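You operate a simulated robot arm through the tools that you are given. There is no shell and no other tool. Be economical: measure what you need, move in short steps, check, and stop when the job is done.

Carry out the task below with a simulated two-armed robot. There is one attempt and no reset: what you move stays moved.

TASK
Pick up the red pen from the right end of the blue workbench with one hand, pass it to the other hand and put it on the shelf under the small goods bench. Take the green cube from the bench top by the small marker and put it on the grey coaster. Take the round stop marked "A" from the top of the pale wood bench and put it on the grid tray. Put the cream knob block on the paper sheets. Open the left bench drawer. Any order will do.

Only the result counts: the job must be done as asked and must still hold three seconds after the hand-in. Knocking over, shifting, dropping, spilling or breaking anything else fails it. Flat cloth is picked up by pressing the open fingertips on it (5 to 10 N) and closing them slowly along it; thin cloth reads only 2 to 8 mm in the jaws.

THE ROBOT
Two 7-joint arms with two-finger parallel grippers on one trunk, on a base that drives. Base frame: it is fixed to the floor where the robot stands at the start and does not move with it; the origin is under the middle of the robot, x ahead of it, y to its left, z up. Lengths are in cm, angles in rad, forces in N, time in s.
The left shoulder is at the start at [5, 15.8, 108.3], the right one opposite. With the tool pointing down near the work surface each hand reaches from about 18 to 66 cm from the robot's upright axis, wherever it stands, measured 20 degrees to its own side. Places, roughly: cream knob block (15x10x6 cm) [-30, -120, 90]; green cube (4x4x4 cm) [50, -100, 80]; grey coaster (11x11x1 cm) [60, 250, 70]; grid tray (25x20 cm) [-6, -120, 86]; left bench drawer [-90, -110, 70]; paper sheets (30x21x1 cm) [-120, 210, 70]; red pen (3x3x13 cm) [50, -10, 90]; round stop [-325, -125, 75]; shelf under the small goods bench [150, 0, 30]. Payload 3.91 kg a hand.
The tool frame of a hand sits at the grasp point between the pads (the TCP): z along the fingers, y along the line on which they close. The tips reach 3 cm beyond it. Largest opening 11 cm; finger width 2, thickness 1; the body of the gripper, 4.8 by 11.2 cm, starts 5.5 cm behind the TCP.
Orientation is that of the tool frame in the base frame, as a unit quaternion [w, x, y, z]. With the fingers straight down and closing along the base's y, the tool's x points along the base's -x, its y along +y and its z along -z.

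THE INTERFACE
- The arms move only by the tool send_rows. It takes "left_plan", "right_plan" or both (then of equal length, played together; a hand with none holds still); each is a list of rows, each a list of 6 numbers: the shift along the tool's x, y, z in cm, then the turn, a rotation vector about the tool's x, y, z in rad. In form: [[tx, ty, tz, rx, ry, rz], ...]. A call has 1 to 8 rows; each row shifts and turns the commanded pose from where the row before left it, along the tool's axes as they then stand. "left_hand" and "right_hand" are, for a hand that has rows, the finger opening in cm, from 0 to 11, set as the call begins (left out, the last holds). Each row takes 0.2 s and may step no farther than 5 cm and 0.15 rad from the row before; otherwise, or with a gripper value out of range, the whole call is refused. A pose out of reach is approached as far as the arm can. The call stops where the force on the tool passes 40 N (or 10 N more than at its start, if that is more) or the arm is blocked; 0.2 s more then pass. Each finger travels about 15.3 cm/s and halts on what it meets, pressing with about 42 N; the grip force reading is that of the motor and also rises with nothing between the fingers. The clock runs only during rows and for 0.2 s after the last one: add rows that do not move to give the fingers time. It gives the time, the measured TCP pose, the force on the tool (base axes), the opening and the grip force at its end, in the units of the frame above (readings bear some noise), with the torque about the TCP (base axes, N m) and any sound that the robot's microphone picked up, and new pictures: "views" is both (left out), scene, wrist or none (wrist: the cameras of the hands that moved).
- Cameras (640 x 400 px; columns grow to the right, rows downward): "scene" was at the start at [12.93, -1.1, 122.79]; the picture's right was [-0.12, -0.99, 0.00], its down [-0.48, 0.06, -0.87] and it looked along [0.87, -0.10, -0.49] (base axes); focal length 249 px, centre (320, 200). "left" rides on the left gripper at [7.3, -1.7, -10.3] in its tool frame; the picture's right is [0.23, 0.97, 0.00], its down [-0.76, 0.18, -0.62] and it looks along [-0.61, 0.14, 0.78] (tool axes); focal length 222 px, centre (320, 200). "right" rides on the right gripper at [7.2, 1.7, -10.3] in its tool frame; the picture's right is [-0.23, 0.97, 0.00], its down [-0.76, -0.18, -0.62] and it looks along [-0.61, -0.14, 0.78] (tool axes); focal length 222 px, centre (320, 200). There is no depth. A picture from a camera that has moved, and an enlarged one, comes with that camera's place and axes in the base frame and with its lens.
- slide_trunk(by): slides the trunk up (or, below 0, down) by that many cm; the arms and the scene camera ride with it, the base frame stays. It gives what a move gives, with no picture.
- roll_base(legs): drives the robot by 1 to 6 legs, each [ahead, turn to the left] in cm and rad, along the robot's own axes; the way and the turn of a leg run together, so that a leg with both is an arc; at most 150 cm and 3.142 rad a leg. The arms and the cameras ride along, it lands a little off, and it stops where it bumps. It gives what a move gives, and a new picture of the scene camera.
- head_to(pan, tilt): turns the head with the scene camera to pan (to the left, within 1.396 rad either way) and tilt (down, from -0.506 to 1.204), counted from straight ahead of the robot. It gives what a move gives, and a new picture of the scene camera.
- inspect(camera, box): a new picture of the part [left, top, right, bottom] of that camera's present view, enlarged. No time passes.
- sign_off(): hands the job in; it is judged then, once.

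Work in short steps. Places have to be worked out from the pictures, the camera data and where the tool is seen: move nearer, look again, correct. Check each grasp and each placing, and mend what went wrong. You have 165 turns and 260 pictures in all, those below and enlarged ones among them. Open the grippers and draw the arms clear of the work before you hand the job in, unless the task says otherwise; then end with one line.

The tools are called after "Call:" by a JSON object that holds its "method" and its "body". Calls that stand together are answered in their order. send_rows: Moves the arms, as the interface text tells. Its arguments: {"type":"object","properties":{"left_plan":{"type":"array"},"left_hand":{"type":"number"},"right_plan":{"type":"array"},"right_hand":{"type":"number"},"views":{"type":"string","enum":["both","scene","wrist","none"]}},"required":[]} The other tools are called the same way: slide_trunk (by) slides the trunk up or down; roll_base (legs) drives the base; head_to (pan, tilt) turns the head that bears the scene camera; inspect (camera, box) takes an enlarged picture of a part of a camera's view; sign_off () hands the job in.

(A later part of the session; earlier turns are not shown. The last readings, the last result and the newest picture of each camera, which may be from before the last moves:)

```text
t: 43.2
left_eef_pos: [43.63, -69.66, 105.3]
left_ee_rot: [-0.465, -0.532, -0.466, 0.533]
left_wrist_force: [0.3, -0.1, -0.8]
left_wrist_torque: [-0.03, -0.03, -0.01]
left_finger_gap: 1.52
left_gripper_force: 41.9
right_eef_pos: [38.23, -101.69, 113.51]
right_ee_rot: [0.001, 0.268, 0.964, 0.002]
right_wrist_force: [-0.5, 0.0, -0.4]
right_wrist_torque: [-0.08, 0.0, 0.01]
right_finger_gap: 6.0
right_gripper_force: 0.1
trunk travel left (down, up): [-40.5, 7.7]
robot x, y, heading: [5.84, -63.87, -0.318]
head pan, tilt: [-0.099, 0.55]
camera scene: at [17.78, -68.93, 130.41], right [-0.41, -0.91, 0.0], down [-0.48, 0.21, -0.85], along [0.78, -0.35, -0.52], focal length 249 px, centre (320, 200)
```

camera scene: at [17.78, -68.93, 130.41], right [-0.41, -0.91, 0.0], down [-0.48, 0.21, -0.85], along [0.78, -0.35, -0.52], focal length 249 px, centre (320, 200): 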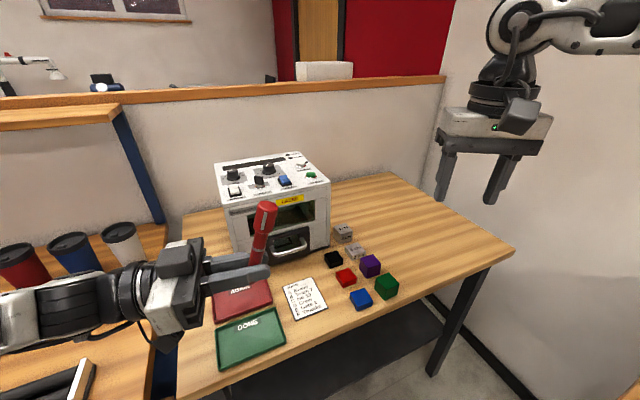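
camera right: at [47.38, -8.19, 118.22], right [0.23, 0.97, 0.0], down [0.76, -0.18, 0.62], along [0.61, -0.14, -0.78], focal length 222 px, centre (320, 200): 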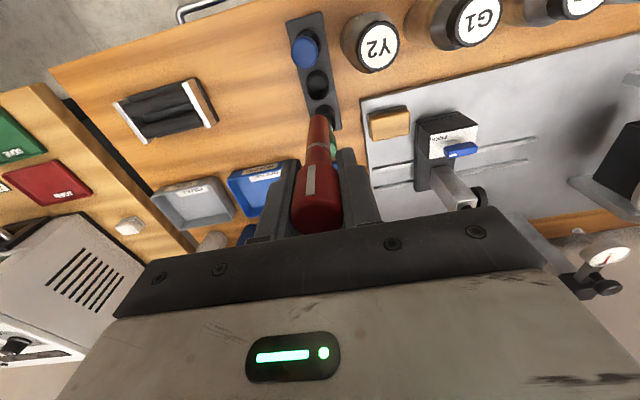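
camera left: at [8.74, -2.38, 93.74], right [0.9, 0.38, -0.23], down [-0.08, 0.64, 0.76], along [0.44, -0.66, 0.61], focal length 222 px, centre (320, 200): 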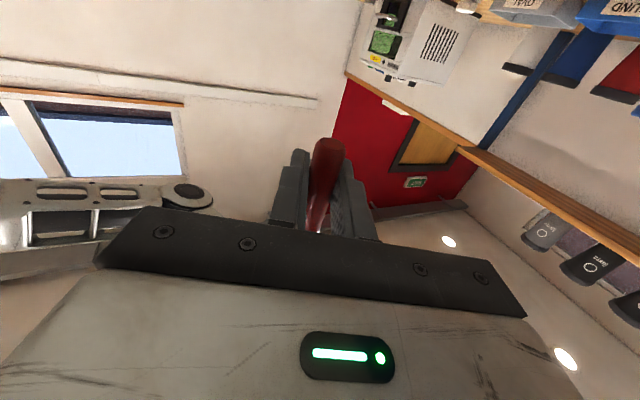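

The cube computes to about [48.3, -100.5]. I bring the right hand over it at z 99.5 for a closer look.

Call:
{"method": "send_rows", "body": {"right_plan": [[-2.03, 1.58, 3.5, 0, 0, 0], [-2.03, 1.58, 3.5, 0, 0, 0], [-2.03, 1.58, 3.5, 0, 0, 0], [-2.03, 1.58, 3.5, 0, 0, 0], [0, 0, 0, 0, 0, 0]], "right_hand": 7, "views": "wrist"}}

Call:
{"method": "inspect", "body": {"camera": "scene", "box": [310, 210, 430, 310]}}

```text
t: 44.4
left_eef_pos: [43.64, -69.52, 105.35]
left_ee_rot: [-0.465, -0.533, -0.465, 0.533]
left_wrist_force: [-0.6, -0.6, 0.1]
left_wrist_torque: [0.03, -0.02, -0.04]
left_finger_gap: 1.5
left_gripper_force: 42.1
right_eef_pos: [48.67, -100.54, 99.74]
right_ee_rot: [0.001, 0.268, 0.963, 0.002]
right_wrist_force: [-0.2, 0.0, -0.7]
right_wrist_torque: [0.0, -0.03, -0.03]
right_finger_gap: 7.03
right_gripper_force: 0.1
trunk travel left (down, up): [-40.5, 7.7]
robot x, y, heading: [5.83, -64.05, -0.317]
head pan, tilt: [-0.099, 0.55]
camera right: at [43.34, -95.29, 110.21], right [0.7, 0.72, 0.0], down [0.56, -0.55, 0.62], along [0.45, -0.43, -0.78], focal length 222 px, centre (320, 200)
```

right: 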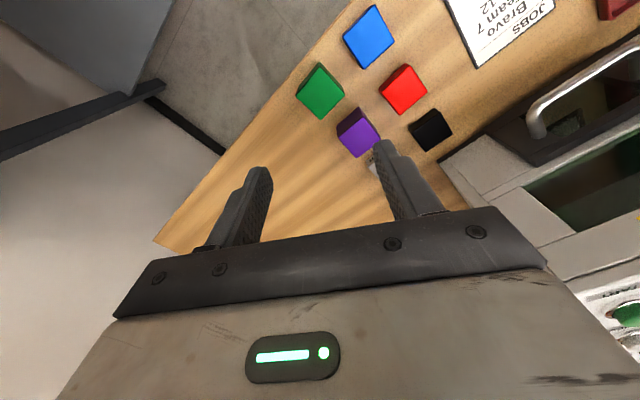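

```text
4.00 times, centred on (370, 260) of scene
camera zoom: at [17.75, -68.96, 130.41], right [-0.41, -0.91, 0.0], down [-0.48, 0.21, -0.85], along [0.78, -0.35, -0.52], focal length 998 px, centre (120, -40)
```

zoom: 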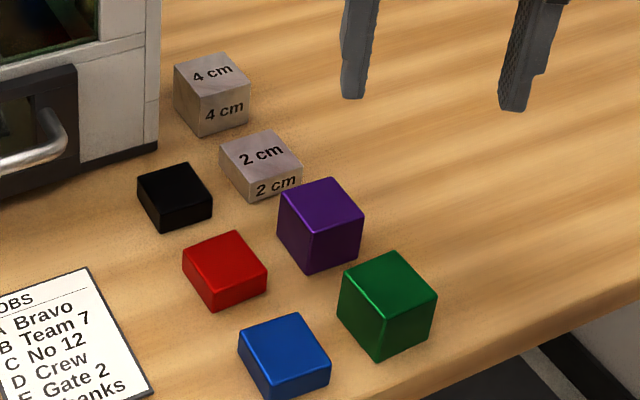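

I enlarge the wrist view to read the cube's corners.

Call:
{"method": "inspect", "body": {"camera": "right", "box": [260, 0, 460, 160]}}

```text
2.50 times, centred on (360, 80) of right
camera zoom: at [43.34, -95.29, 110.21], right [0.7, 0.72, 0.0], down [0.56, -0.55, 0.62], along [0.45, -0.43, -0.78], focal length 555 px, centre (220, 500)
```

zoom: 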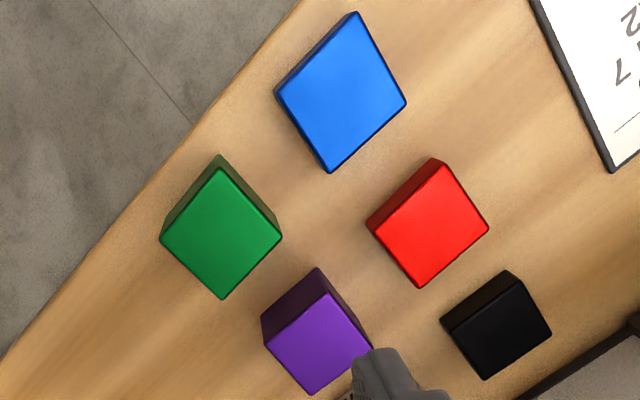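

The cube is aligned with the base axes, centre near [47.8, -99.5], top z 84. I square the hand, centre it and descend to z 90 for a check.

Call:
{"method": "send_rows", "body": {"right_plan": [[0, 0, 0, 0, 0, -0.136], [0, 0, 0, 0, 0, -0.136], [0, 0, 0, 0, 0, -0.136], [0, 0, 0, 0, 0, -0.136], [0.87, 1.04, 3, 0, 0, 0], [0, 0, 3, 0, 0, 0], [0, 0, 3.3, 0, 0, 0], [0, 0, 0, 0, 0, 0]], "right_hand": 5.6, "views": "wrist"}}

Call:
{"method": "inspect", "body": {"camera": "scene", "box": [310, 210, 430, 310]}}

```text
t: 46.2
left_eef_pos: [43.6, -69.65, 105.18]
left_ee_rot: [-0.466, -0.531, -0.467, 0.532]
left_wrist_force: [1.2, -0.3, -0.2]
left_wrist_torque: [0.02, 0.0, -0.01]
left_finger_gap: 1.54
left_gripper_force: 41.8
right_eef_pos: [45.37, -100.3, 91.64]
right_ee_rot: [0.003, -0.002, 1.0, 0.002]
right_wrist_force: [0.4, -0.9, -1.2]
right_wrist_torque: [-0.03, -0.02, 0.01]
right_finger_gap: 5.58
right_gripper_force: 0.1
right hand out of reach, approached as far as the arm can: row 6, 7
trunk travel left (down, up): [-40.5, 7.7]
robot x, y, heading: [5.89, -63.93, -0.32]
head pan, tilt: [-0.099, 0.55]
camera right: at [38.04, -98.56, 102.04], right [0.22, 0.97, 0.0], down [0.76, -0.18, 0.63], along [0.61, -0.14, -0.78], focal length 222 px, centre (320, 200)
```

right: 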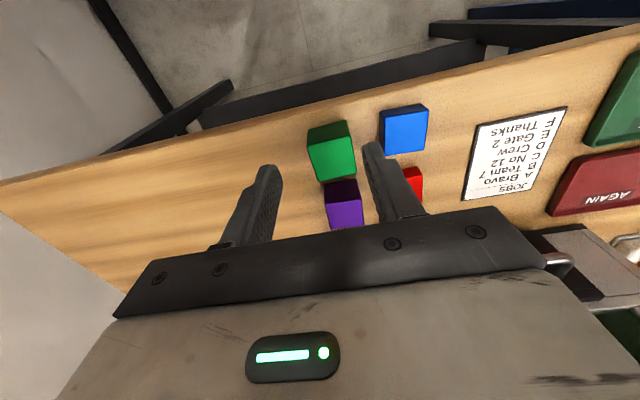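

```text
4.00 times, centred on (370, 260) of scene
camera zoom: at [17.77, -68.96, 130.41], right [-0.41, -0.91, 0.0], down [-0.48, 0.21, -0.85], along [0.78, -0.35, -0.52], focal length 998 px, centre (120, -40)
```

zoom: 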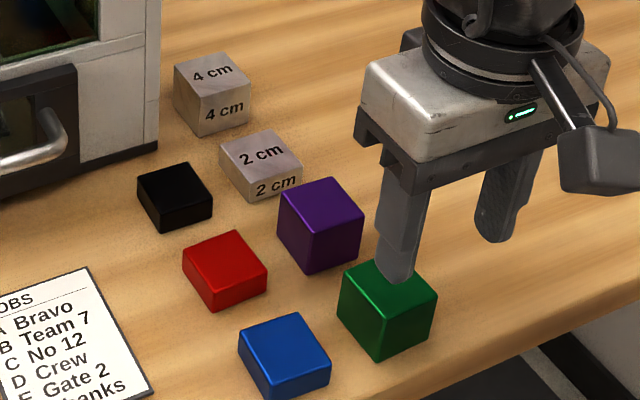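

The arm runs out of reach just there. I raise the hand, lower the trunk 10 cm, and try again.

Call:
{"method": "send_rows", "body": {"right_plan": [[0, 0, -4, 0, 0, 0], [0, 0, -4, 0, 0, 0], [0, 0, -2, 0, 0, 0], [0, 0, 0, 0, 0, 0]], "views": "none"}}

Call:
{"method": "slide_trunk", "body": {"by": -8}}

```text
t: 47.2
left_eef_pos: [43.69, -69.52, 105.24]
left_ee_rot: [-0.465, -0.532, -0.466, 0.532]
left_wrist_force: [0.9, 0.4, -1.3]
left_wrist_torque: [0.01, -0.02, -0.01]
left_finger_gap: 1.54
left_gripper_force: 42.0
right_eef_pos: [45.38, -100.27, 101.8]
right_ee_rot: [0.002, -0.002, 1.0, 0.002]
right_wrist_force: [0.3, 0.0, 0.8]
right_wrist_torque: [0.01, 0.01, 0.0]
right_finger_gap: 5.59
right_gripper_force: 0.0
trunk travel left (down, up): [-40.5, 7.7]
robot x, y, heading: [5.71, -64.15, -0.316]
head pan, tilt: [-0.099, 0.55]
```

```text
t: 48.3
left_eef_pos: [43.69, -69.62, 97.24]
left_ee_rot: [-0.466, -0.532, -0.467, 0.532]
left_wrist_force: [0.1, 0.0, -0.4]
left_wrist_torque: [-0.01, 0.03, 0.0]
left_finger_gap: 1.53
left_gripper_force: 42.1
right_eef_pos: [45.25, -100.2, 93.82]
right_ee_rot: [0.001, -0.002, 1.0, 0.001]
right_wrist_force: [-0.5, -0.3, 0.6]
right_wrist_torque: [-0.03, -0.04, 0.0]
right_finger_gap: 5.59
right_gripper_force: 0.0
trunk travel left (down, up): [-32.5, 15.7]
robot x, y, heading: [5.65, -63.74, -0.316]
head pan, tilt: [-0.099, 0.55]
```

Now I try to centre over [47.8, -99.5] at this height.

Call:
{"method": "send_rows", "body": {"right_plan": [[-1.25, 0.35, 0, 0, 0, 0], [-1.25, 0.35, 0, 0, 0, 0], [0, 0, 2, 0, 0, 0], [0, 0, 0, 0, 0, 0]], "views": "wrist"}}

```text
t: 49.3
left_eef_pos: [43.74, -69.66, 97.35]
left_ee_rot: [-0.465, -0.531, -0.467, 0.532]
left_wrist_force: [0.3, 0.4, 0.1]
left_wrist_torque: [-0.02, 0.01, 0.01]
left_finger_gap: 1.53
left_gripper_force: 41.9
right_eef_pos: [47.85, -99.58, 91.73]
right_ee_rot: [0.002, -0.002, 1.0, 0.001]
right_wrist_force: [0.4, -1.4, -0.4]
right_wrist_torque: [-0.03, 0.0, 0.01]
right_finger_gap: 5.59
right_gripper_force: 0.0
trunk travel left (down, up): [-32.5, 15.7]
robot x, y, heading: [5.8, -64.23, -0.318]
head pan, tilt: [-0.099, 0.55]
camera right: at [40.52, -97.82, 102.16], right [0.22, 0.97, 0.0], down [0.76, -0.18, 0.63], along [0.61, -0.14, -0.78], focal length 222 px, centre (320, 200)
```

right: 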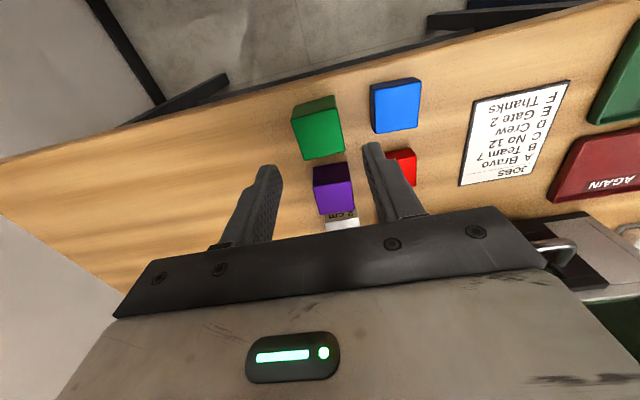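

The cube top centre computes to [47.85, -99.3], matching the hand. I descend to z 83.5 with slight y correction.

Call:
{"method": "send_rows", "body": {"right_plan": [[0, 0.2, 3, 0, 0, 0], [0, 0, 3, 0, 0, 0], [0, 0, 2.1, 0, 0, 0], [0, 0, 0, 0, 0, 0]], "views": "wrist"}}

Call:
{"method": "inspect", "body": {"camera": "scene", "box": [310, 180, 430, 280]}}

```text
t: 50.3
left_eef_pos: [43.64, -69.54, 97.23]
left_ee_rot: [-0.465, -0.532, -0.466, 0.532]
left_wrist_force: [0.5, -0.3, -0.6]
left_wrist_torque: [0.0, 0.0, 0.0]
left_finger_gap: 1.51
left_gripper_force: 42.1
right_eef_pos: [45.69, -99.95, 84.81]
right_ee_rot: [0.0, -0.001, 1.0, 0.002]
right_wrist_force: [-0.2, 0.1, -0.3]
right_wrist_torque: [0.01, 0.01, -0.01]
right_finger_gap: 5.63
right_gripper_force: 0.0
right hand out of reach, approached as far as the arm can: row 2, 3
trunk travel left (down, up): [-32.5, 15.7]
robot x, y, heading: [6.02, -64.12, -0.315]
head pan, tilt: [-0.099, 0.55]
camera right: at [38.58, -98.28, 95.16], right [0.22, 0.97, 0.0], down [0.76, -0.18, 0.63], along [0.61, -0.14, -0.78], focal length 222 px, centre (320, 200)
```

right: 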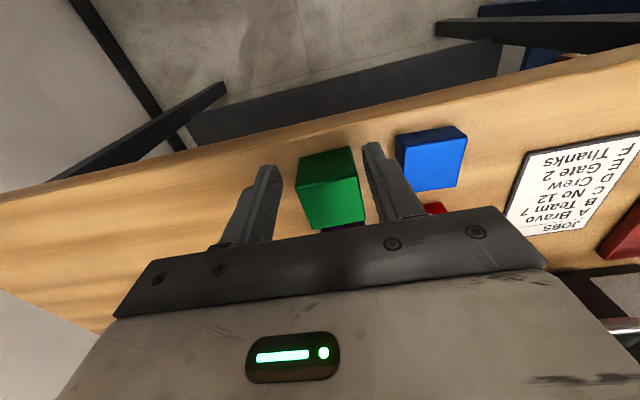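

```text
4.00 times, centred on (370, 230) of scene
camera zoom: at [17.77, -68.97, 122.41], right [-0.41, -0.91, 0.0], down [-0.48, 0.21, -0.85], along [0.78, -0.35, -0.52], focal length 998 px, centre (120, 80)
```

zoom: 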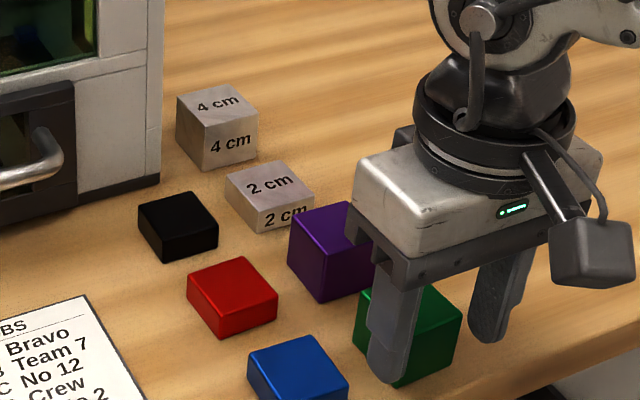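

The fingers straddle the cube but are 2 cm short. I raise the hand and lower the trunk another 7 cm.

Call:
{"method": "send_rows", "body": {"right_plan": [[0, 0, -4, 0, 0, 0], [0, 0, -4, 0, 0, 0], [-1, 0, -1, 0, 0, 0], [-1.1, 0.4, 0, 0, 0, 0], [0, 0, 0, 0, 0, 0]], "views": "none"}}

Call:
{"method": "slide_trunk", "body": {"by": -7}}

```text
t: 51.5
left_eef_pos: [43.69, -69.59, 97.26]
left_ee_rot: [-0.465, -0.532, -0.466, 0.533]
left_wrist_force: [0.1, -0.2, 0.0]
left_wrist_torque: [-0.02, 0.0, -0.01]
left_finger_gap: 1.5
left_gripper_force: 42.2
right_eef_pos: [47.86, -99.71, 93.81]
right_ee_rot: [0.002, -0.001, 1.0, 0.002]
right_wrist_force: [0.0, -0.2, 0.8]
right_wrist_torque: [0.01, -0.03, -0.05]
right_finger_gap: 5.58
right_gripper_force: 0.1
trunk travel left (down, up): [-32.5, 15.7]
robot x, y, heading: [5.82, -64.05, -0.322]
head pan, tilt: [-0.099, 0.55]
```

```text
t: 52.6
left_eef_pos: [43.68, -69.58, 90.27]
left_ee_rot: [-0.465, -0.532, -0.466, 0.532]
left_wrist_force: [-1.0, 0.5, -1.1]
left_wrist_torque: [0.0, 0.03, 0.03]
left_finger_gap: 1.51
left_gripper_force: 42.0
right_eef_pos: [47.92, -99.72, 86.92]
right_ee_rot: [0.002, -0.002, 1.0, 0.001]
right_wrist_force: [0.5, 1.1, -0.4]
right_wrist_torque: [0.02, -0.01, -0.02]
right_finger_gap: 5.59
right_gripper_force: 0.0
trunk travel left (down, up): [-25.5, 22.7]
robot x, y, heading: [6.07, -63.95, -0.325]
head pan, tilt: [-0.099, 0.55]
```

Now the last 3.4 cm down, then I close.

Call:
{"method": "send_rows", "body": {"right_plan": [[0, 0.2, 1.7, 0, 0, 0], [0, 0, 1.7, 0, 0, 0], [0, 0, 0, 0, 0, 0]], "views": "wrist"}}

```text
t: 53.4
left_eef_pos: [43.62, -69.73, 90.3]
left_ee_rot: [-0.465, -0.532, -0.466, 0.533]
left_wrist_force: [0.7, -1.1, 0.8]
left_wrist_torque: [0.0, 0.03, 0.02]
left_finger_gap: 1.52
left_gripper_force: 42.0
right_eef_pos: [47.97, -99.32, 83.32]
right_ee_rot: [0.002, -0.002, 1.0, 0.001]
right_wrist_force: [0.5, -0.1, -0.8]
right_wrist_torque: [0.0, 0.02, -0.02]
right_finger_gap: 5.6
right_gripper_force: 0.0
trunk travel left (down, up): [-25.5, 22.7]
robot x, y, heading: [5.9, -63.81, -0.322]
head pan, tilt: [-0.099, 0.55]
camera right: at [40.6, -97.69, 93.75], right [0.22, 0.97, 0.0], down [0.76, -0.18, 0.63], along [0.61, -0.14, -0.78], focal length 222 px, centre (320, 200)
```

right: 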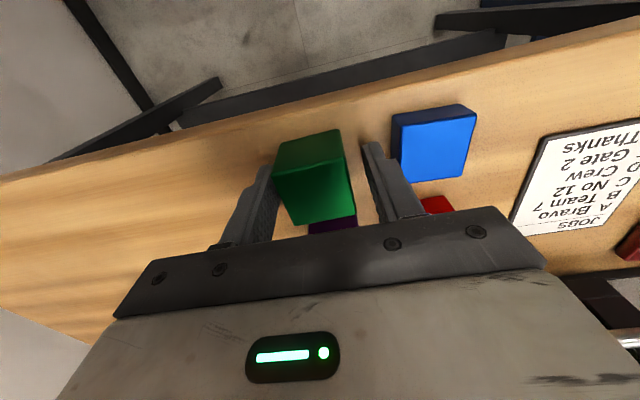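

The cube sits slightly nearer the -y finger; I shift 0.4 cm that way and close.

Call:
{"method": "send_rows", "body": {"right_plan": [[0, -0.4, 0, 0, 0, 0], [0, 0, 0, 0, 0, 0]], "views": "none"}}

Call:
{"method": "send_rows", "body": {"right_plan": [[0, 0, 0, 0, 0, 0], [0, 0, 0, 0, 0, 0], [0, 0, 0, 0, 0, 0]], "right_hand": 0, "views": "none"}}

Call:
{"method": "send_rows", "body": {"right_plan": [[0, 0, -2, 0, 0, 0], [0, 0, -3, 0, 0, 0], [0, 0, -4, 0, 0, 0], [0, 0, -4, 0, 0, 0], [0, 0, 0, 0, 0, 0]], "views": "both"}}

```text
t: 54.0
left_eef_pos: [43.59, -69.71, 90.27]
left_ee_rot: [-0.465, -0.532, -0.467, 0.532]
left_wrist_force: [0.4, -0.3, -0.2]
left_wrist_torque: [-0.01, -0.03, -0.01]
left_finger_gap: 1.51
left_gripper_force: 42.0
right_eef_pos: [47.82, -99.85, 83.34]
right_ee_rot: [0.001, -0.001, 1.0, 0.001]
right_wrist_force: [0.7, 0.2, -0.5]
right_wrist_torque: [0.0, 0.0, 0.0]
right_finger_gap: 5.6
right_gripper_force: 0.0
trunk travel left (down, up): [-25.5, 22.7]
robot x, y, heading: [5.82, -63.71, -0.319]
head pan, tilt: [-0.099, 0.55]
```

```text
t: 54.8
left_eef_pos: [43.75, -69.59, 90.29]
left_ee_rot: [-0.465, -0.531, -0.467, 0.532]
left_wrist_force: [0.0, -0.5, -0.6]
left_wrist_torque: [0.02, 0.01, -0.03]
left_finger_gap: 1.52
left_gripper_force: 42.0
right_eef_pos: [47.87, -99.85, 83.41]
right_ee_rot: [0.001, -0.001, 1.0, 0.001]
right_wrist_force: [-0.1, -0.1, 0.3]
right_wrist_torque: [0.01, 0.02, 0.02]
right_finger_gap: 3.97
right_gripper_force: 41.9
trunk travel left (down, up): [-25.5, 22.7]
robot x, y, heading: [6.1, -64.13, -0.321]
head pan, tilt: [-0.099, 0.55]
```

```text
t: 56.0
left_eef_pos: [43.72, -69.7, 90.28]
left_ee_rot: [-0.465, -0.532, -0.466, 0.532]
left_wrist_force: [-0.8, -0.6, 0.4]
left_wrist_torque: [0.0, 0.04, 0.0]
left_finger_gap: 1.5
left_gripper_force: 41.5
right_eef_pos: [47.64, -99.9, 96.58]
right_ee_rot: [0.002, -0.001, 1.0, 0.001]
right_wrist_force: [-0.6, 0.4, -1.9]
right_wrist_torque: [0.0, -0.01, -0.02]
right_finger_gap: 3.97
right_gripper_force: 41.9
trunk travel left (down, up): [-25.5, 22.7]
robot x, y, heading: [5.75, -63.73, -0.323]
head pan, tilt: [-0.099, 0.55]
camera scene: at [17.78, -68.97, 115.41], right [-0.41, -0.91, 0.0], down [-0.48, 0.21, -0.85], along [0.78, -0.35, -0.52], focal length 249 px, centre (320, 200)
camera right: at [40.42, -98.15, 106.94], right [0.22, 0.97, 0.0], down [0.76, -0.18, 0.63], along [0.61, -0.14, -0.78], focal length 222 px, centre (320, 200)
```

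scene: 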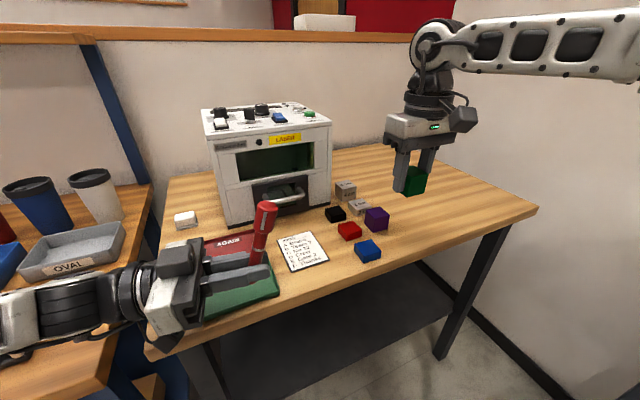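
right: 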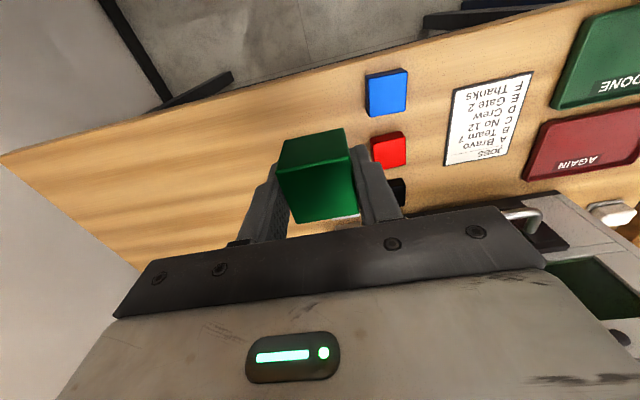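

The green cube is held and the others stand untouched. I raise the trunk, back out, and turn toward the left side of the room.

Call:
{"method": "slide_trunk", "body": {"by": 15}}

Call:
{"method": "roll_base", "body": {"legs": [[-35, 0], [0, 1.9], [70, 0]]}}

```text
t: 57.8
left_eef_pos: [43.65, -69.66, 105.31]
left_ee_rot: [-0.464, -0.533, -0.465, 0.533]
left_wrist_force: [0.2, -0.3, -0.2]
left_wrist_torque: [-0.01, 0.0, 0.01]
left_finger_gap: 1.51
left_gripper_force: 41.3
right_eef_pos: [47.74, -99.73, 111.45]
right_ee_rot: [0.001, -0.001, 1.0, 0.001]
right_wrist_force: [0.1, 0.9, -1.1]
right_wrist_torque: [0.04, 0.01, 0.02]
right_finger_gap: 3.94
right_gripper_force: 42.0
trunk travel left (down, up): [-40.5, 7.7]
robot x, y, heading: [5.72, -64.02, -0.321]
head pan, tilt: [-0.099, 0.55]
```

```text
t: 68.1
left_eef_pos: [-38.16, 53.85, 105.34]
left_ee_rot: [0.702, -0.082, 0.702, 0.081]
left_wrist_force: [-0.1, -0.9, 0.6]
left_wrist_torque: [-0.03, 0.01, 0.03]
left_finger_gap: 1.51
left_gripper_force: 41.9
right_eef_pos: [-11.4, 68.4, 111.48]
right_ee_rot: [-0.001, 0.824, -0.566, -0.002]
right_wrist_force: [-0.6, 0.4, -1.0]
right_wrist_torque: [-0.02, -0.01, -0.03]
right_finger_gap: 3.97
right_gripper_force: 42.3
trunk travel left (down, up): [-40.5, 7.7]
robot x, y, heading: [-29.71, 16.29, 1.617]
head pan, tilt: [-0.099, 0.55]
camera scene: at [-29.73, 29.44, 130.4], right [1.0, -0.05, 0.0], down [-0.03, -0.52, -0.85], along [0.05, 0.85, -0.52], focal length 249 px, centre (320, 200)
```

scene: 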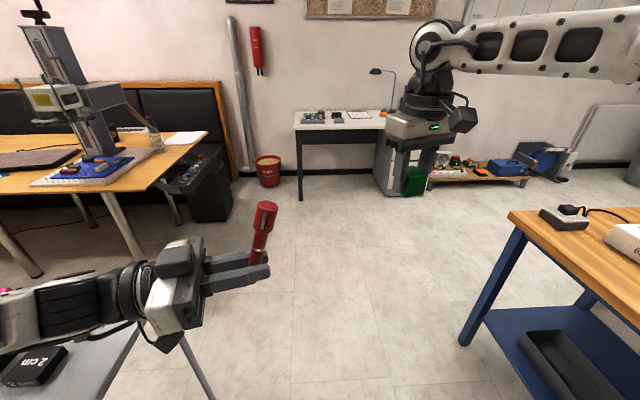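

I enlarge the desk area ahead to find the grey coaster, and the table with the paper.

Call:
{"method": "inspect", "body": {"camera": "scene", "box": [260, 60, 460, 200]}}

Call:
{"method": "inspect", "body": {"camera": "scene", "box": [0, 60, 240, 230]}}

```text
2.86 times, centred on (360, 130) of scene
camera zoom: at [-29.73, 29.44, 130.4], right [1.0, -0.05, 0.0], down [-0.03, -0.52, -0.85], along [0.05, 0.85, -0.52], focal length 713 px, centre (206, 400)
```

zoom: 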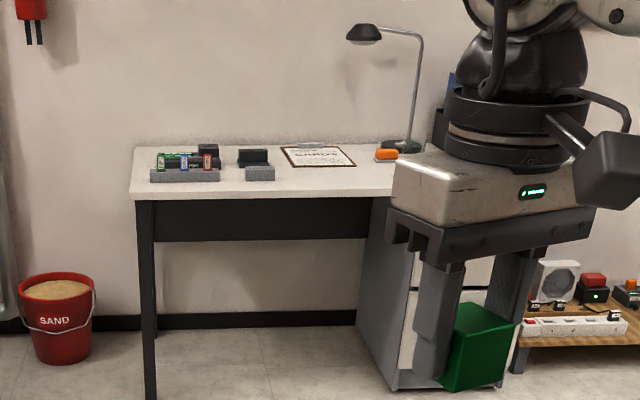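

```text
2.35 times, centred on (120, 145) of scene
camera zoom: at [-29.73, 29.44, 130.4], right [1.0, -0.05, 0.0], down [-0.03, -0.52, -0.85], along [0.05, 0.85, -0.52], focal length 587 px, centre (791, 329)
```

zoom: 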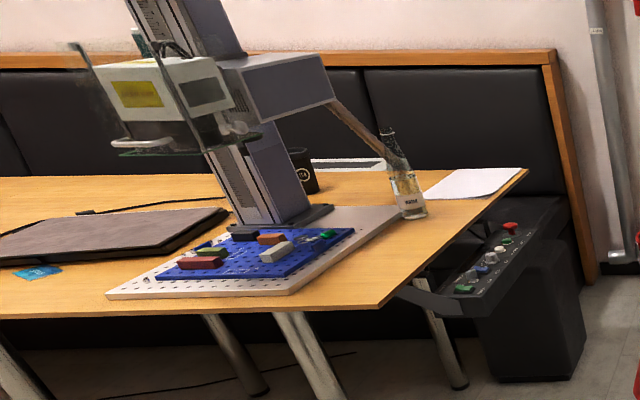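

The coaster is not in view yet (hidden by the gripper or farther right). I drive up the free aisle and approach the desk.

Call:
{"method": "roll_base", "body": {"legs": [[85, 0], [0, -0.79], [70, 0], [0, 0.75]]}}

```text
t: 80.0
left_eef_pos: [3.41, 189.19, 105.32]
left_ee_rot: [0.703, -0.073, 0.703, 0.072]
left_wrist_force: [-0.4, 0.3, 0.5]
left_wrist_torque: [-0.04, 0.0, -0.04]
left_finger_gap: 1.52
left_gripper_force: 41.6
right_eef_pos: [30.57, 203.07, 111.39]
right_ee_rot: [0.0, 0.817, -0.576, -0.001]
right_wrist_force: [-0.1, 0.0, -2.6]
right_wrist_torque: [0.01, 0.01, -0.02]
right_finger_gap: 4.0
right_gripper_force: 41.9
trunk travel left (down, up): [-40.5, 7.7]
robot x, y, heading: [10.74, 151.8, 1.591]
head pan, tilt: [-0.099, 0.55]
camera scene: at [11.2, 164.68, 130.41], right [1.0, -0.08, 0.0], down [-0.04, -0.52, -0.85], along [0.07, 0.85, -0.52], focal length 249 px, centre (320, 200)
```

scene: 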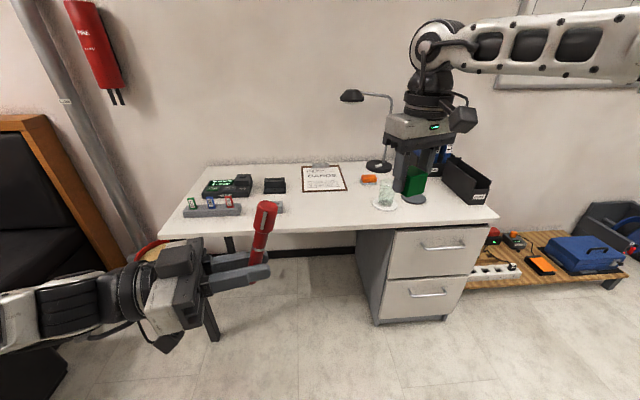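

I see a glass on a pale coaster and a grey disc near (414,199), below the cube. I enlarge it, also with the right wrist camera.

Call:
{"method": "inspect", "body": {"camera": "scene", "box": [330, 140, 510, 250]}}

Call:
{"method": "inspect", "body": {"camera": "right", "box": [0, 0, 640, 400]}}

```text
3.56 times, centred on (420, 195) of scene
camera zoom: at [11.2, 164.68, 130.41], right [1.0, -0.08, 0.0], down [-0.04, -0.52, -0.85], along [0.07, 0.85, -0.52], focal length 887 px, centre (-36, 218)
```

zoom: 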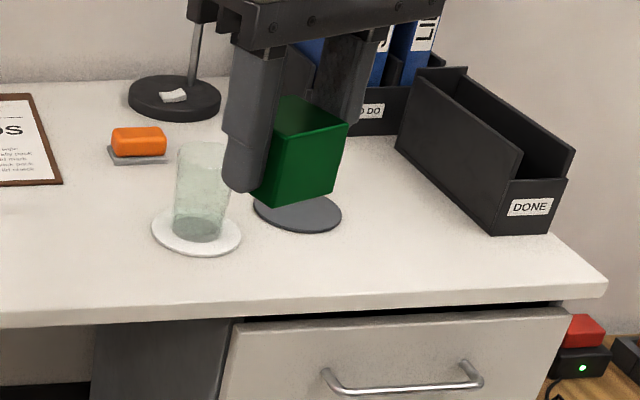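

```text
1.00 times, centred on (320, 200) of right (not enlarged: the box is as wide or as high as the picture)
camera zoom: at [31.46, 195.79, 121.91], right [-0.99, -0.11, 0.0], down [-0.09, 0.78, 0.63], along [-0.07, 0.62, -0.78], focal length 222 px, centre (320, 200)
```

zoom: 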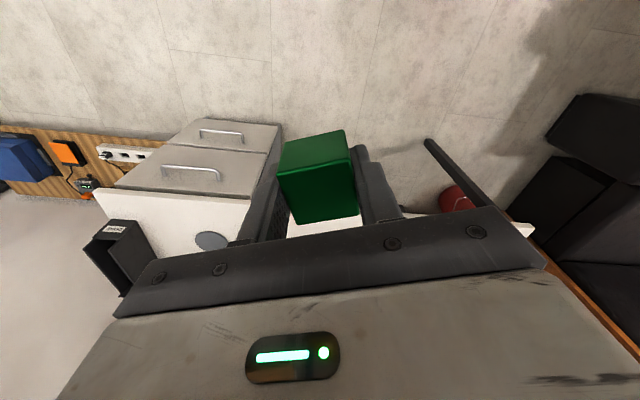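

The grey coaster triangulates to about [61, 256.5, 73]. I drive closer so that it lies about 20° to my right, 56 cm away.

Call:
{"method": "roll_base", "body": {"legs": [[0, -0.567], [59, 0], [0, 0.55]]}}

Call:
{"method": "slide_trunk", "body": {"by": -15}}

Call:
{"method": "inspect", "body": {"camera": "right", "box": [0, 0, 640, 400]}}

```text
t: 86.3
left_eef_pos: [34.53, 238.09, 105.25]
left_ee_rot: [0.704, -0.065, 0.704, 0.063]
left_wrist_force: [0.2, -1.0, -1.0]
left_wrist_torque: [-0.05, 0.01, -0.01]
left_finger_gap: 1.51
left_gripper_force: 41.9
right_eef_pos: [62.04, 251.4, 111.56]
right_ee_rot: [-0.001, 0.81, -0.586, -0.002]
right_wrist_force: [-0.3, -0.4, -1.8]
right_wrist_torque: [-0.02, 0.03, 0.01]
right_finger_gap: 3.95
right_gripper_force: 42.0
trunk travel left (down, up): [-40.5, 7.7]
robot x, y, heading: [40.98, 200.31, 1.568]
head pan, tilt: [-0.099, 0.55]
camera scene: at [41.73, 213.36, 130.41], right [0.99, -0.1, 0.0], down [-0.05, -0.52, -0.85], along [0.09, 0.85, -0.52], focal length 249 px, centre (320, 200)
```

scene: 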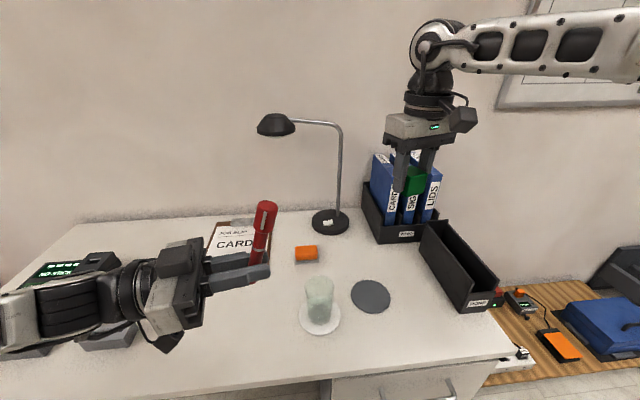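

```text
t: 88.1
left_eef_pos: [34.51, 238.17, 90.24]
left_ee_rot: [0.704, -0.064, 0.705, 0.062]
left_wrist_force: [-0.3, 0.6, -0.2]
left_wrist_torque: [0.04, 0.01, 0.0]
left_finger_gap: 1.54
left_gripper_force: 41.7
right_eef_pos: [62.13, 251.31, 96.54]
right_ee_rot: [0.0, 0.81, -0.587, -0.002]
right_wrist_force: [-0.5, 0.3, -1.9]
right_wrist_torque: [-0.03, 0.01, 0.04]
right_finger_gap: 3.97
right_gripper_force: 41.9
trunk travel left (down, up): [-25.5, 22.7]
robot x, y, heading: [40.58, 200.42, 1.563]
head pan, tilt: [-0.099, 0.55]
```

```text
1.00 times, centred on (320, 200) of right (not enlarged: the box is as wide or as high as the picture)
camera zoom: at [62.78, 243.95, 106.92], right [-1.0, -0.09, 0.0], down [-0.07, 0.78, 0.63], along [-0.06, 0.62, -0.78], focal length 222 px, centre (320, 200)
```

zoom: 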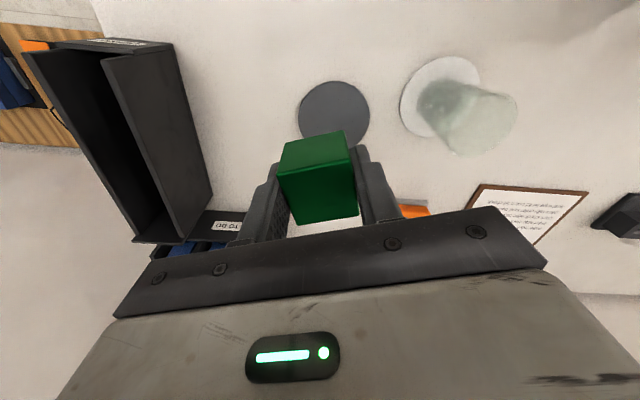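

The wrist and scene rays put the coaster centre near [59.8, 254.6]. I centre the cube above and go down to z 86.

Call:
{"method": "send_rows", "body": {"right_plan": [[-1.95, 0.58, 0, 0, 0, 0], [-1.9, 0.58, 0, 0, 0, 0], [0, 0, 3.5, 0, 0, 0], [0, 0, 3.5, 0, 0, 0], [0, 0, 3.5, 0, 0, 0], [0, 0, 0, 0, 0, 0]], "views": "both"}}

```text
t: 89.5
left_eef_pos: [34.55, 238.16, 90.37]
left_ee_rot: [0.704, -0.063, 0.704, 0.062]
left_wrist_force: [-0.4, 0.5, 0.0]
left_wrist_torque: [0.03, -0.01, 0.01]
left_finger_gap: 1.53
left_gripper_force: 42.1
right_eef_pos: [61.43, 252.21, 85.76]
right_ee_rot: [-0.001, 0.81, -0.586, -0.003]
right_wrist_force: [0.3, -0.2, -1.6]
right_wrist_torque: [0.0, 0.01, -0.02]
right_finger_gap: 3.98
right_gripper_force: 41.9
right hand out of reach, approached as far as the arm can: row 1, 2
trunk travel left (down, up): [-25.5, 22.7]
robot x, y, heading: [40.83, 200.55, 1.565]
head pan, tilt: [-0.099, 0.55]
camera scene: at [41.76, 213.37, 115.41], right [0.99, -0.1, 0.0], down [-0.05, -0.52, -0.85], along [0.09, 0.85, -0.52], focal length 249 px, centre (320, 200)
camera right: at [62.18, 244.88, 96.14], right [-1.0, -0.09, 0.0], down [-0.07, 0.78, 0.63], along [-0.06, 0.62, -0.78], focal length 222 px, centre (320, 200)
```

scene: 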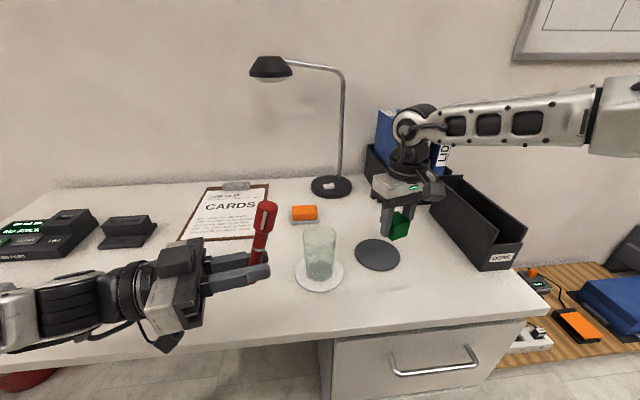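
right: 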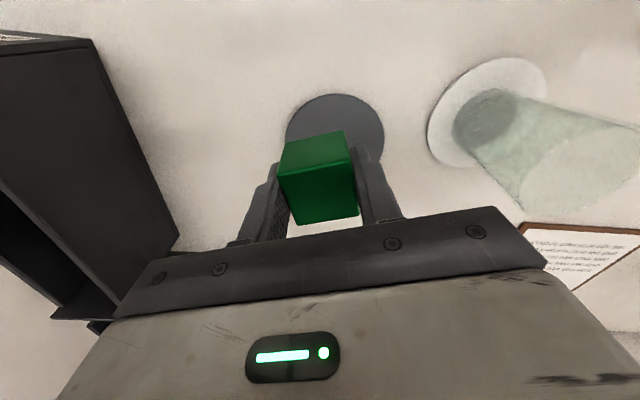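

I'm 2.5 cm short in y. I roll the base 3.5 cm ahead, then correct with the arm.

Call:
{"method": "roll_base", "body": {"legs": [[3.5, 0]]}}

Call:
{"method": "send_rows", "body": {"right_plan": [[0.4, 1.8, 1, 0, 0, 0], [0, 0, 2, 0, 0, 0], [0, 0, 0, 0, 0, 0]], "views": "wrist"}}

```text
t: 90.3
left_eef_pos: [34.62, 241.61, 90.26]
left_ee_rot: [0.704, -0.066, 0.704, 0.063]
left_wrist_force: [-0.2, 0.3, -1.3]
left_wrist_torque: [0.0, 0.04, 0.02]
left_finger_gap: 1.5
left_gripper_force: 42.2
right_eef_pos: [61.34, 255.68, 85.76]
right_ee_rot: [0.001, 0.81, -0.586, -0.003]
right_wrist_force: [0.1, -0.4, -1.6]
right_wrist_torque: [-0.04, -0.01, -0.04]
right_finger_gap: 3.96
right_gripper_force: 41.9
trunk travel left (down, up): [-25.5, 22.7]
robot x, y, heading: [41.11, 204.17, 1.565]
head pan, tilt: [-0.099, 0.55]
camera scene: at [41.77, 216.81, 115.4], right [0.99, -0.1, 0.0], down [-0.05, -0.52, -0.85], along [0.09, 0.85, -0.52], focal length 249 px, centre (320, 200)
```

scene: 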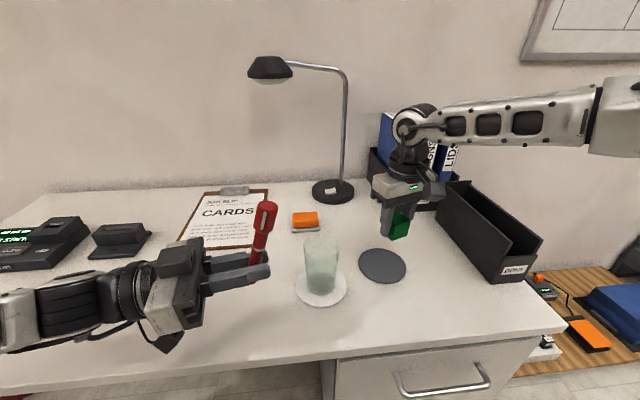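

```text
t: 91.2
left_eef_pos: [34.65, 241.6, 90.35]
left_ee_rot: [0.704, -0.065, 0.704, 0.063]
left_wrist_force: [-0.2, 0.0, 0.2]
left_wrist_torque: [0.0, 0.03, 0.01]
left_finger_gap: 1.54
left_gripper_force: 42.0
right_eef_pos: [60.46, 254.06, 82.91]
right_ee_rot: [0.0, 0.81, -0.586, -0.004]
right_wrist_force: [-0.2, -0.2, -1.6]
right_wrist_torque: [-0.02, -0.01, -0.02]
right_finger_gap: 3.95
right_gripper_force: 42.3
right hand out of reach, approached as far as the arm can: row 1, 2
trunk travel left (down, up): [-25.5, 22.7]
robot x, y, heading: [40.92, 203.85, 1.572]
head pan, tilt: [-0.099, 0.55]
camera right: at [61.29, 246.75, 93.34], right [-1.0, -0.09, 0.01], down [-0.07, 0.78, 0.63], along [-0.06, 0.62, -0.78], focal length 222 px, centre (320, 200)
```

right: 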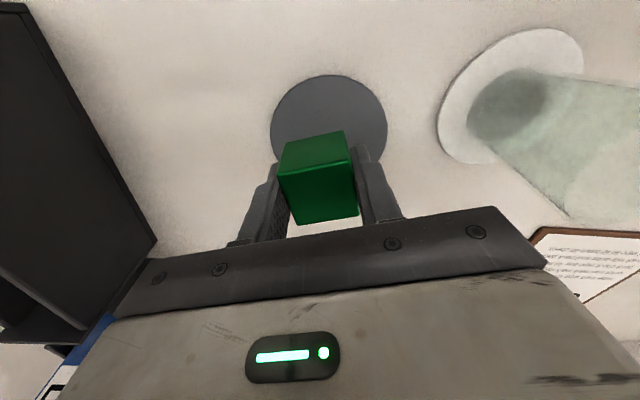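

The hand is within 1 cm of the coaster centre. I lower with the trunk by 4 cm, keeping the position.

Call:
{"method": "slide_trunk", "body": {"by": -4}}

Call:
{"method": "inspect", "body": {"camera": "right", "box": [200, 40, 460, 240]}}

Call:
{"method": "inspect", "body": {"camera": "scene", "box": [330, 170, 490, 290]}}

```text
t: 92.0
left_eef_pos: [34.51, 241.47, 86.27]
left_ee_rot: [0.704, -0.064, 0.704, 0.064]
left_wrist_force: [-0.4, -0.5, -0.2]
left_wrist_torque: [-0.01, -0.01, -0.02]
left_finger_gap: 1.53
left_gripper_force: 42.3
right_eef_pos: [60.48, 254.18, 79.03]
right_ee_rot: [-0.001, 0.81, -0.587, -0.003]
right_wrist_force: [0.7, 0.4, -1.2]
right_wrist_torque: [0.0, -0.04, 0.0]
right_finger_gap: 3.97
right_gripper_force: 42.0
trunk travel left (down, up): [-21.5, 26.7]
robot x, y, heading: [40.89, 203.9, 1.565]
head pan, tilt: [-0.099, 0.55]
```

```text
2.00 times, centred on (330, 140) of right
camera zoom: at [61.29, 246.74, 89.37], right [-1.0, -0.09, 0.01], down [-0.07, 0.78, 0.63], along [-0.06, 0.62, -0.78], focal length 444 px, centre (300, 320)
```

zoom: 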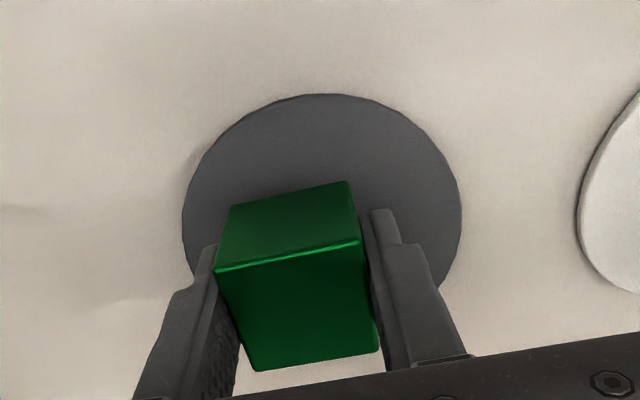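

```text
3.33 times, centred on (410, 230) of scene
camera zoom: at [41.77, 216.78, 111.41], right [0.99, -0.1, 0.0], down [-0.05, -0.52, -0.85], along [0.09, 0.85, -0.52], focal length 831 px, centre (20, 100)
```

zoom: 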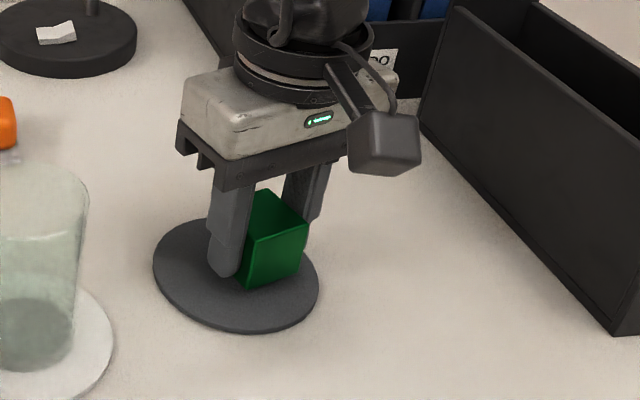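

The cube hovers about 1–1.5 cm above the coaster, well inside it. I lower the trunk 1 cm and watch the force.

Call:
{"method": "slide_trunk", "body": {"by": -1.2}}

Call:
{"method": "inspect", "body": {"camera": "scene", "box": [330, 150, 490, 270]}}

```text
t: 92.6
left_eef_pos: [34.56, 241.49, 85.18]
left_ee_rot: [0.704, -0.064, 0.704, 0.064]
left_wrist_force: [0.3, -0.6, -0.7]
left_wrist_torque: [0.04, 0.0, -0.01]
left_finger_gap: 1.52
left_gripper_force: 41.2
right_eef_pos: [60.57, 254.24, 77.98]
right_ee_rot: [-0.002, 0.81, -0.587, -0.006]
right_wrist_force: [1.6, -1.6, 9.3]
right_wrist_torque: [-0.16, -0.18, -0.04]
right_finger_gap: 3.96
right_gripper_force: 41.7
trunk travel left (down, up): [-20.3, 27.9]
robot x, y, heading: [41.18, 203.82, 1.562]
head pan, tilt: [-0.099, 0.55]
```

```text
3.33 times, centred on (410, 210) of scene
camera zoom: at [41.75, 216.71, 110.24], right [0.99, -0.1, 0.0], down [-0.05, -0.52, -0.85], along [0.09, 0.85, -0.52], focal length 831 px, centre (20, 167)
```

zoom: 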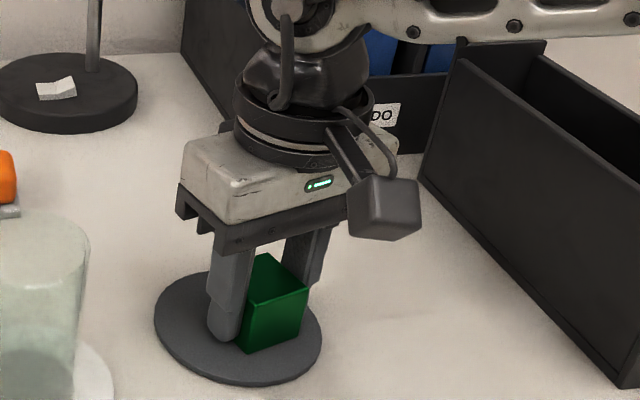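

The force shows the cube has touched the coaster, about centred. I open to 6 cm and rise straight up.

Call:
{"method": "send_rows", "body": {"right_plan": [[0, 0, 0, 0, 0, 0], [0, 0, 0, 0, 0, 0], [0, 0, -3, 0, 0, 0], [0, 0, -4, 0, 0, 0], [0, 0, -4, 0, 0, 0], [0, 0, -4, 0, 0, 0]], "right_hand": 6.5, "views": "both"}}

```text
t: 94.0
left_eef_pos: [34.59, 241.57, 85.08]
left_ee_rot: [0.704, -0.065, 0.704, 0.064]
left_wrist_force: [1.1, 0.0, 0.1]
left_wrist_torque: [-0.02, -0.03, 0.03]
left_finger_gap: 1.53
left_gripper_force: 42.0
right_eef_pos: [60.6, 254.13, 92.83]
right_ee_rot: [0.0, 0.81, -0.587, -0.003]
right_wrist_force: [-1.7, 0.4, 0.2]
right_wrist_torque: [0.0, -0.02, -0.01]
right_finger_gap: 6.49
right_gripper_force: 0.0
trunk travel left (down, up): [-20.3, 27.9]
robot x, y, heading: [40.66, 203.58, 1.565]
head pan, tilt: [-0.099, 0.55]
camera scene: at [41.76, 216.78, 110.21], right [0.99, -0.1, 0.0], down [-0.05, -0.52, -0.85], along [0.09, 0.85, -0.52], focal length 249 px, centre (320, 200)
camera right: at [61.42, 246.73, 103.09], right [-1.0, -0.09, 0.0], down [-0.07, 0.78, 0.63], along [-0.06, 0.62, -0.78], focal length 222 px, centre (320, 200)
```

scene: 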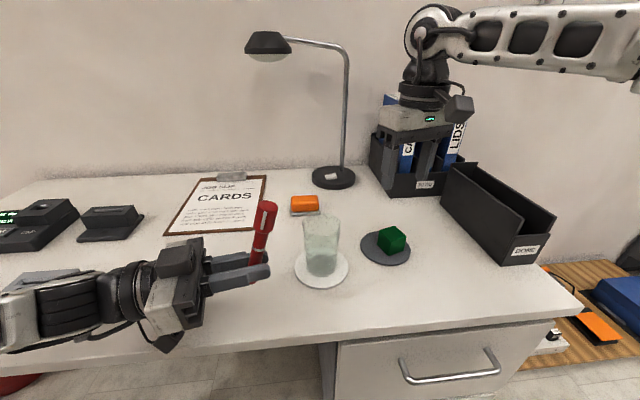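
right: 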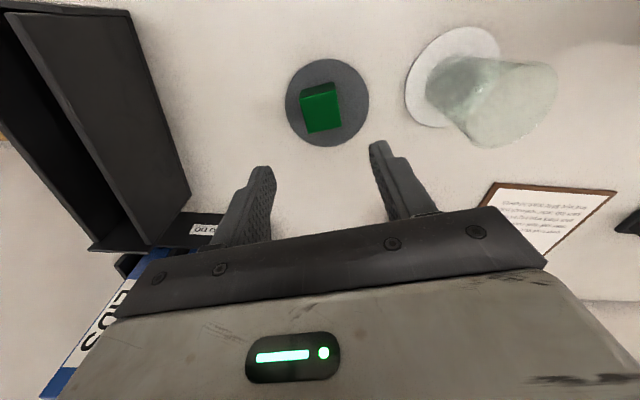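

The green cube stands on the coaster. Next the pen: I raise the trunk and look right (toward +x) to find the way to the small goods bench.

Call:
{"method": "slide_trunk", "body": {"by": 20}}

Call:
{"method": "head_to", "body": {"pan": -1.39, "tilt": 0.35}}

```text
t: 96.2
left_eef_pos: [34.61, 241.48, 105.21]
left_ee_rot: [0.704, -0.065, 0.704, 0.064]
left_wrist_force: [0.5, 0.3, 0.1]
left_wrist_torque: [-0.02, 0.03, -0.01]
left_finger_gap: 1.5
left_gripper_force: 41.8
right_eef_pos: [60.61, 254.14, 112.72]
right_ee_rot: [-0.001, 0.81, -0.587, -0.004]
right_wrist_force: [-0.2, 0.0, 0.8]
right_wrist_torque: [0.01, 0.01, 0.03]
right_finger_gap: 6.5
right_gripper_force: 0.0
trunk travel left (down, up): [-40.3, 7.9]
robot x, y, heading: [40.52, 203.97, 1.566]
head pan, tilt: [-0.099, 0.55]
```

```text
t: 97.6
left_eef_pos: [34.67, 241.57, 105.05]
left_ee_rot: [0.704, -0.065, 0.704, 0.063]
left_wrist_force: [0.3, 0.2, 0.1]
left_wrist_torque: [-0.01, 0.04, 0.01]
left_finger_gap: 1.56
left_gripper_force: 41.8
right_eef_pos: [60.62, 254.25, 112.72]
right_ee_rot: [-0.001, 0.81, -0.586, -0.004]
right_wrist_force: [-1.7, -0.9, 0.5]
right_wrist_torque: [-0.02, 0.05, 0.0]
right_finger_gap: 6.48
right_gripper_force: 0.0
trunk travel left (down, up): [-40.3, 7.9]
robot x, y, heading: [41.23, 203.85, 1.565]
head pan, tilt: [-1.389, 0.351]
camera scene: at [50.0, 209.49, 132.03], right [0.18, -0.98, 0.0], down [-0.34, -0.06, -0.94], along [0.92, 0.17, -0.34], focal length 249 px, centre (320, 200)
```

scene: 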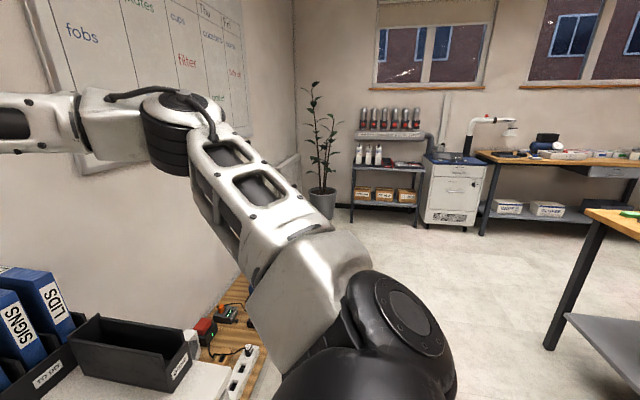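

A bench with a grey lower shelf stands behind the partition, near [170, 95]. I back off the desk, turn to +x and drive along the free floor, then look at it.

Call:
{"method": "roll_base", "body": {"legs": [[-38, 0], [0, -1.57], [75, 0]]}}

Call:
{"method": "head_to", "body": {"pan": -0.7, "tilt": 0.5}}

```text
t: 107.5
left_eef_pos: [152.32, 170.6, 105.08]
left_ee_rot: [0.539, 0.456, 0.541, -0.457]
left_wrist_force: [0.0, -0.9, -0.3]
left_wrist_torque: [-0.01, 0.02, 0.02]
left_finger_gap: 1.52
left_gripper_force: 42.2
right_eef_pos: [164.68, 144.29, 112.56]
right_ee_rot: [0.003, -0.152, 0.988, 0.003]
right_wrist_force: [-0.5, -0.5, 0.2]
right_wrist_torque: [0.01, 0.01, 0.04]
right_finger_gap: 6.49
right_gripper_force: 0.0
trunk travel left (down, up): [-40.3, 7.9]
robot x, y, heading: [114.75, 164.84, -0.017]
head pan, tilt: [-1.389, 0.351]
camera scene: at [120.07, 155.38, 132.03], right [-0.99, -0.16, 0.0], down [-0.06, 0.34, -0.94], along [0.15, -0.93, -0.34], focal length 249 px, centre (320, 200)
```

scene: 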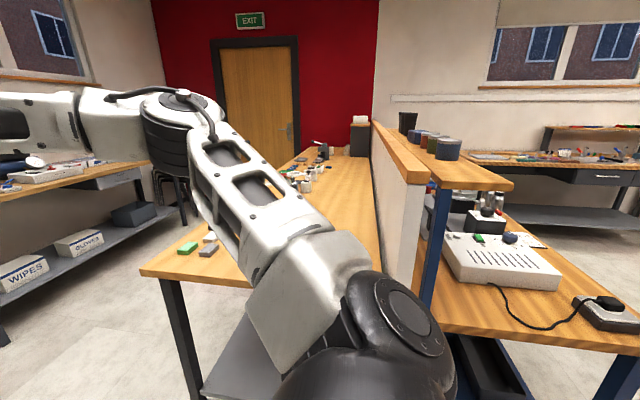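

```text
t: 108.5
left_eef_pos: [152.18, 170.55, 105.14]
left_ee_rot: [0.54, 0.455, 0.541, -0.457]
left_wrist_force: [-0.3, -0.3, 0.2]
left_wrist_torque: [0.03, 0.0, 0.04]
left_finger_gap: 1.52
left_gripper_force: 42.0
right_eef_pos: [164.55, 144.24, 112.66]
right_ee_rot: [0.003, -0.152, 0.988, 0.003]
right_wrist_force: [-0.6, -0.7, -0.6]
right_wrist_torque: [0.04, -0.03, -0.02]
right_finger_gap: 6.52
right_gripper_force: 0.2
trunk travel left (down, up): [-40.3, 7.9]
robot x, y, heading: [114.39, 164.88, -0.018]
head pan, tilt: [-0.7, 0.499]
camera scene: at [125.37, 158.58, 130.67], right [-0.66, -0.75, 0.0], down [-0.36, 0.31, -0.88], along [0.66, -0.58, -0.48], focal length 249 px, centre (320, 200)
```

scene: 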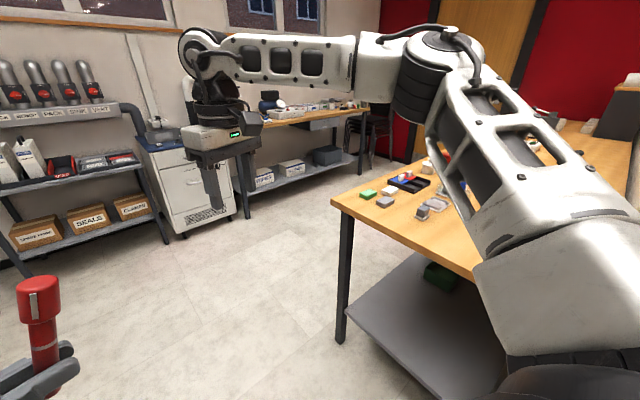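

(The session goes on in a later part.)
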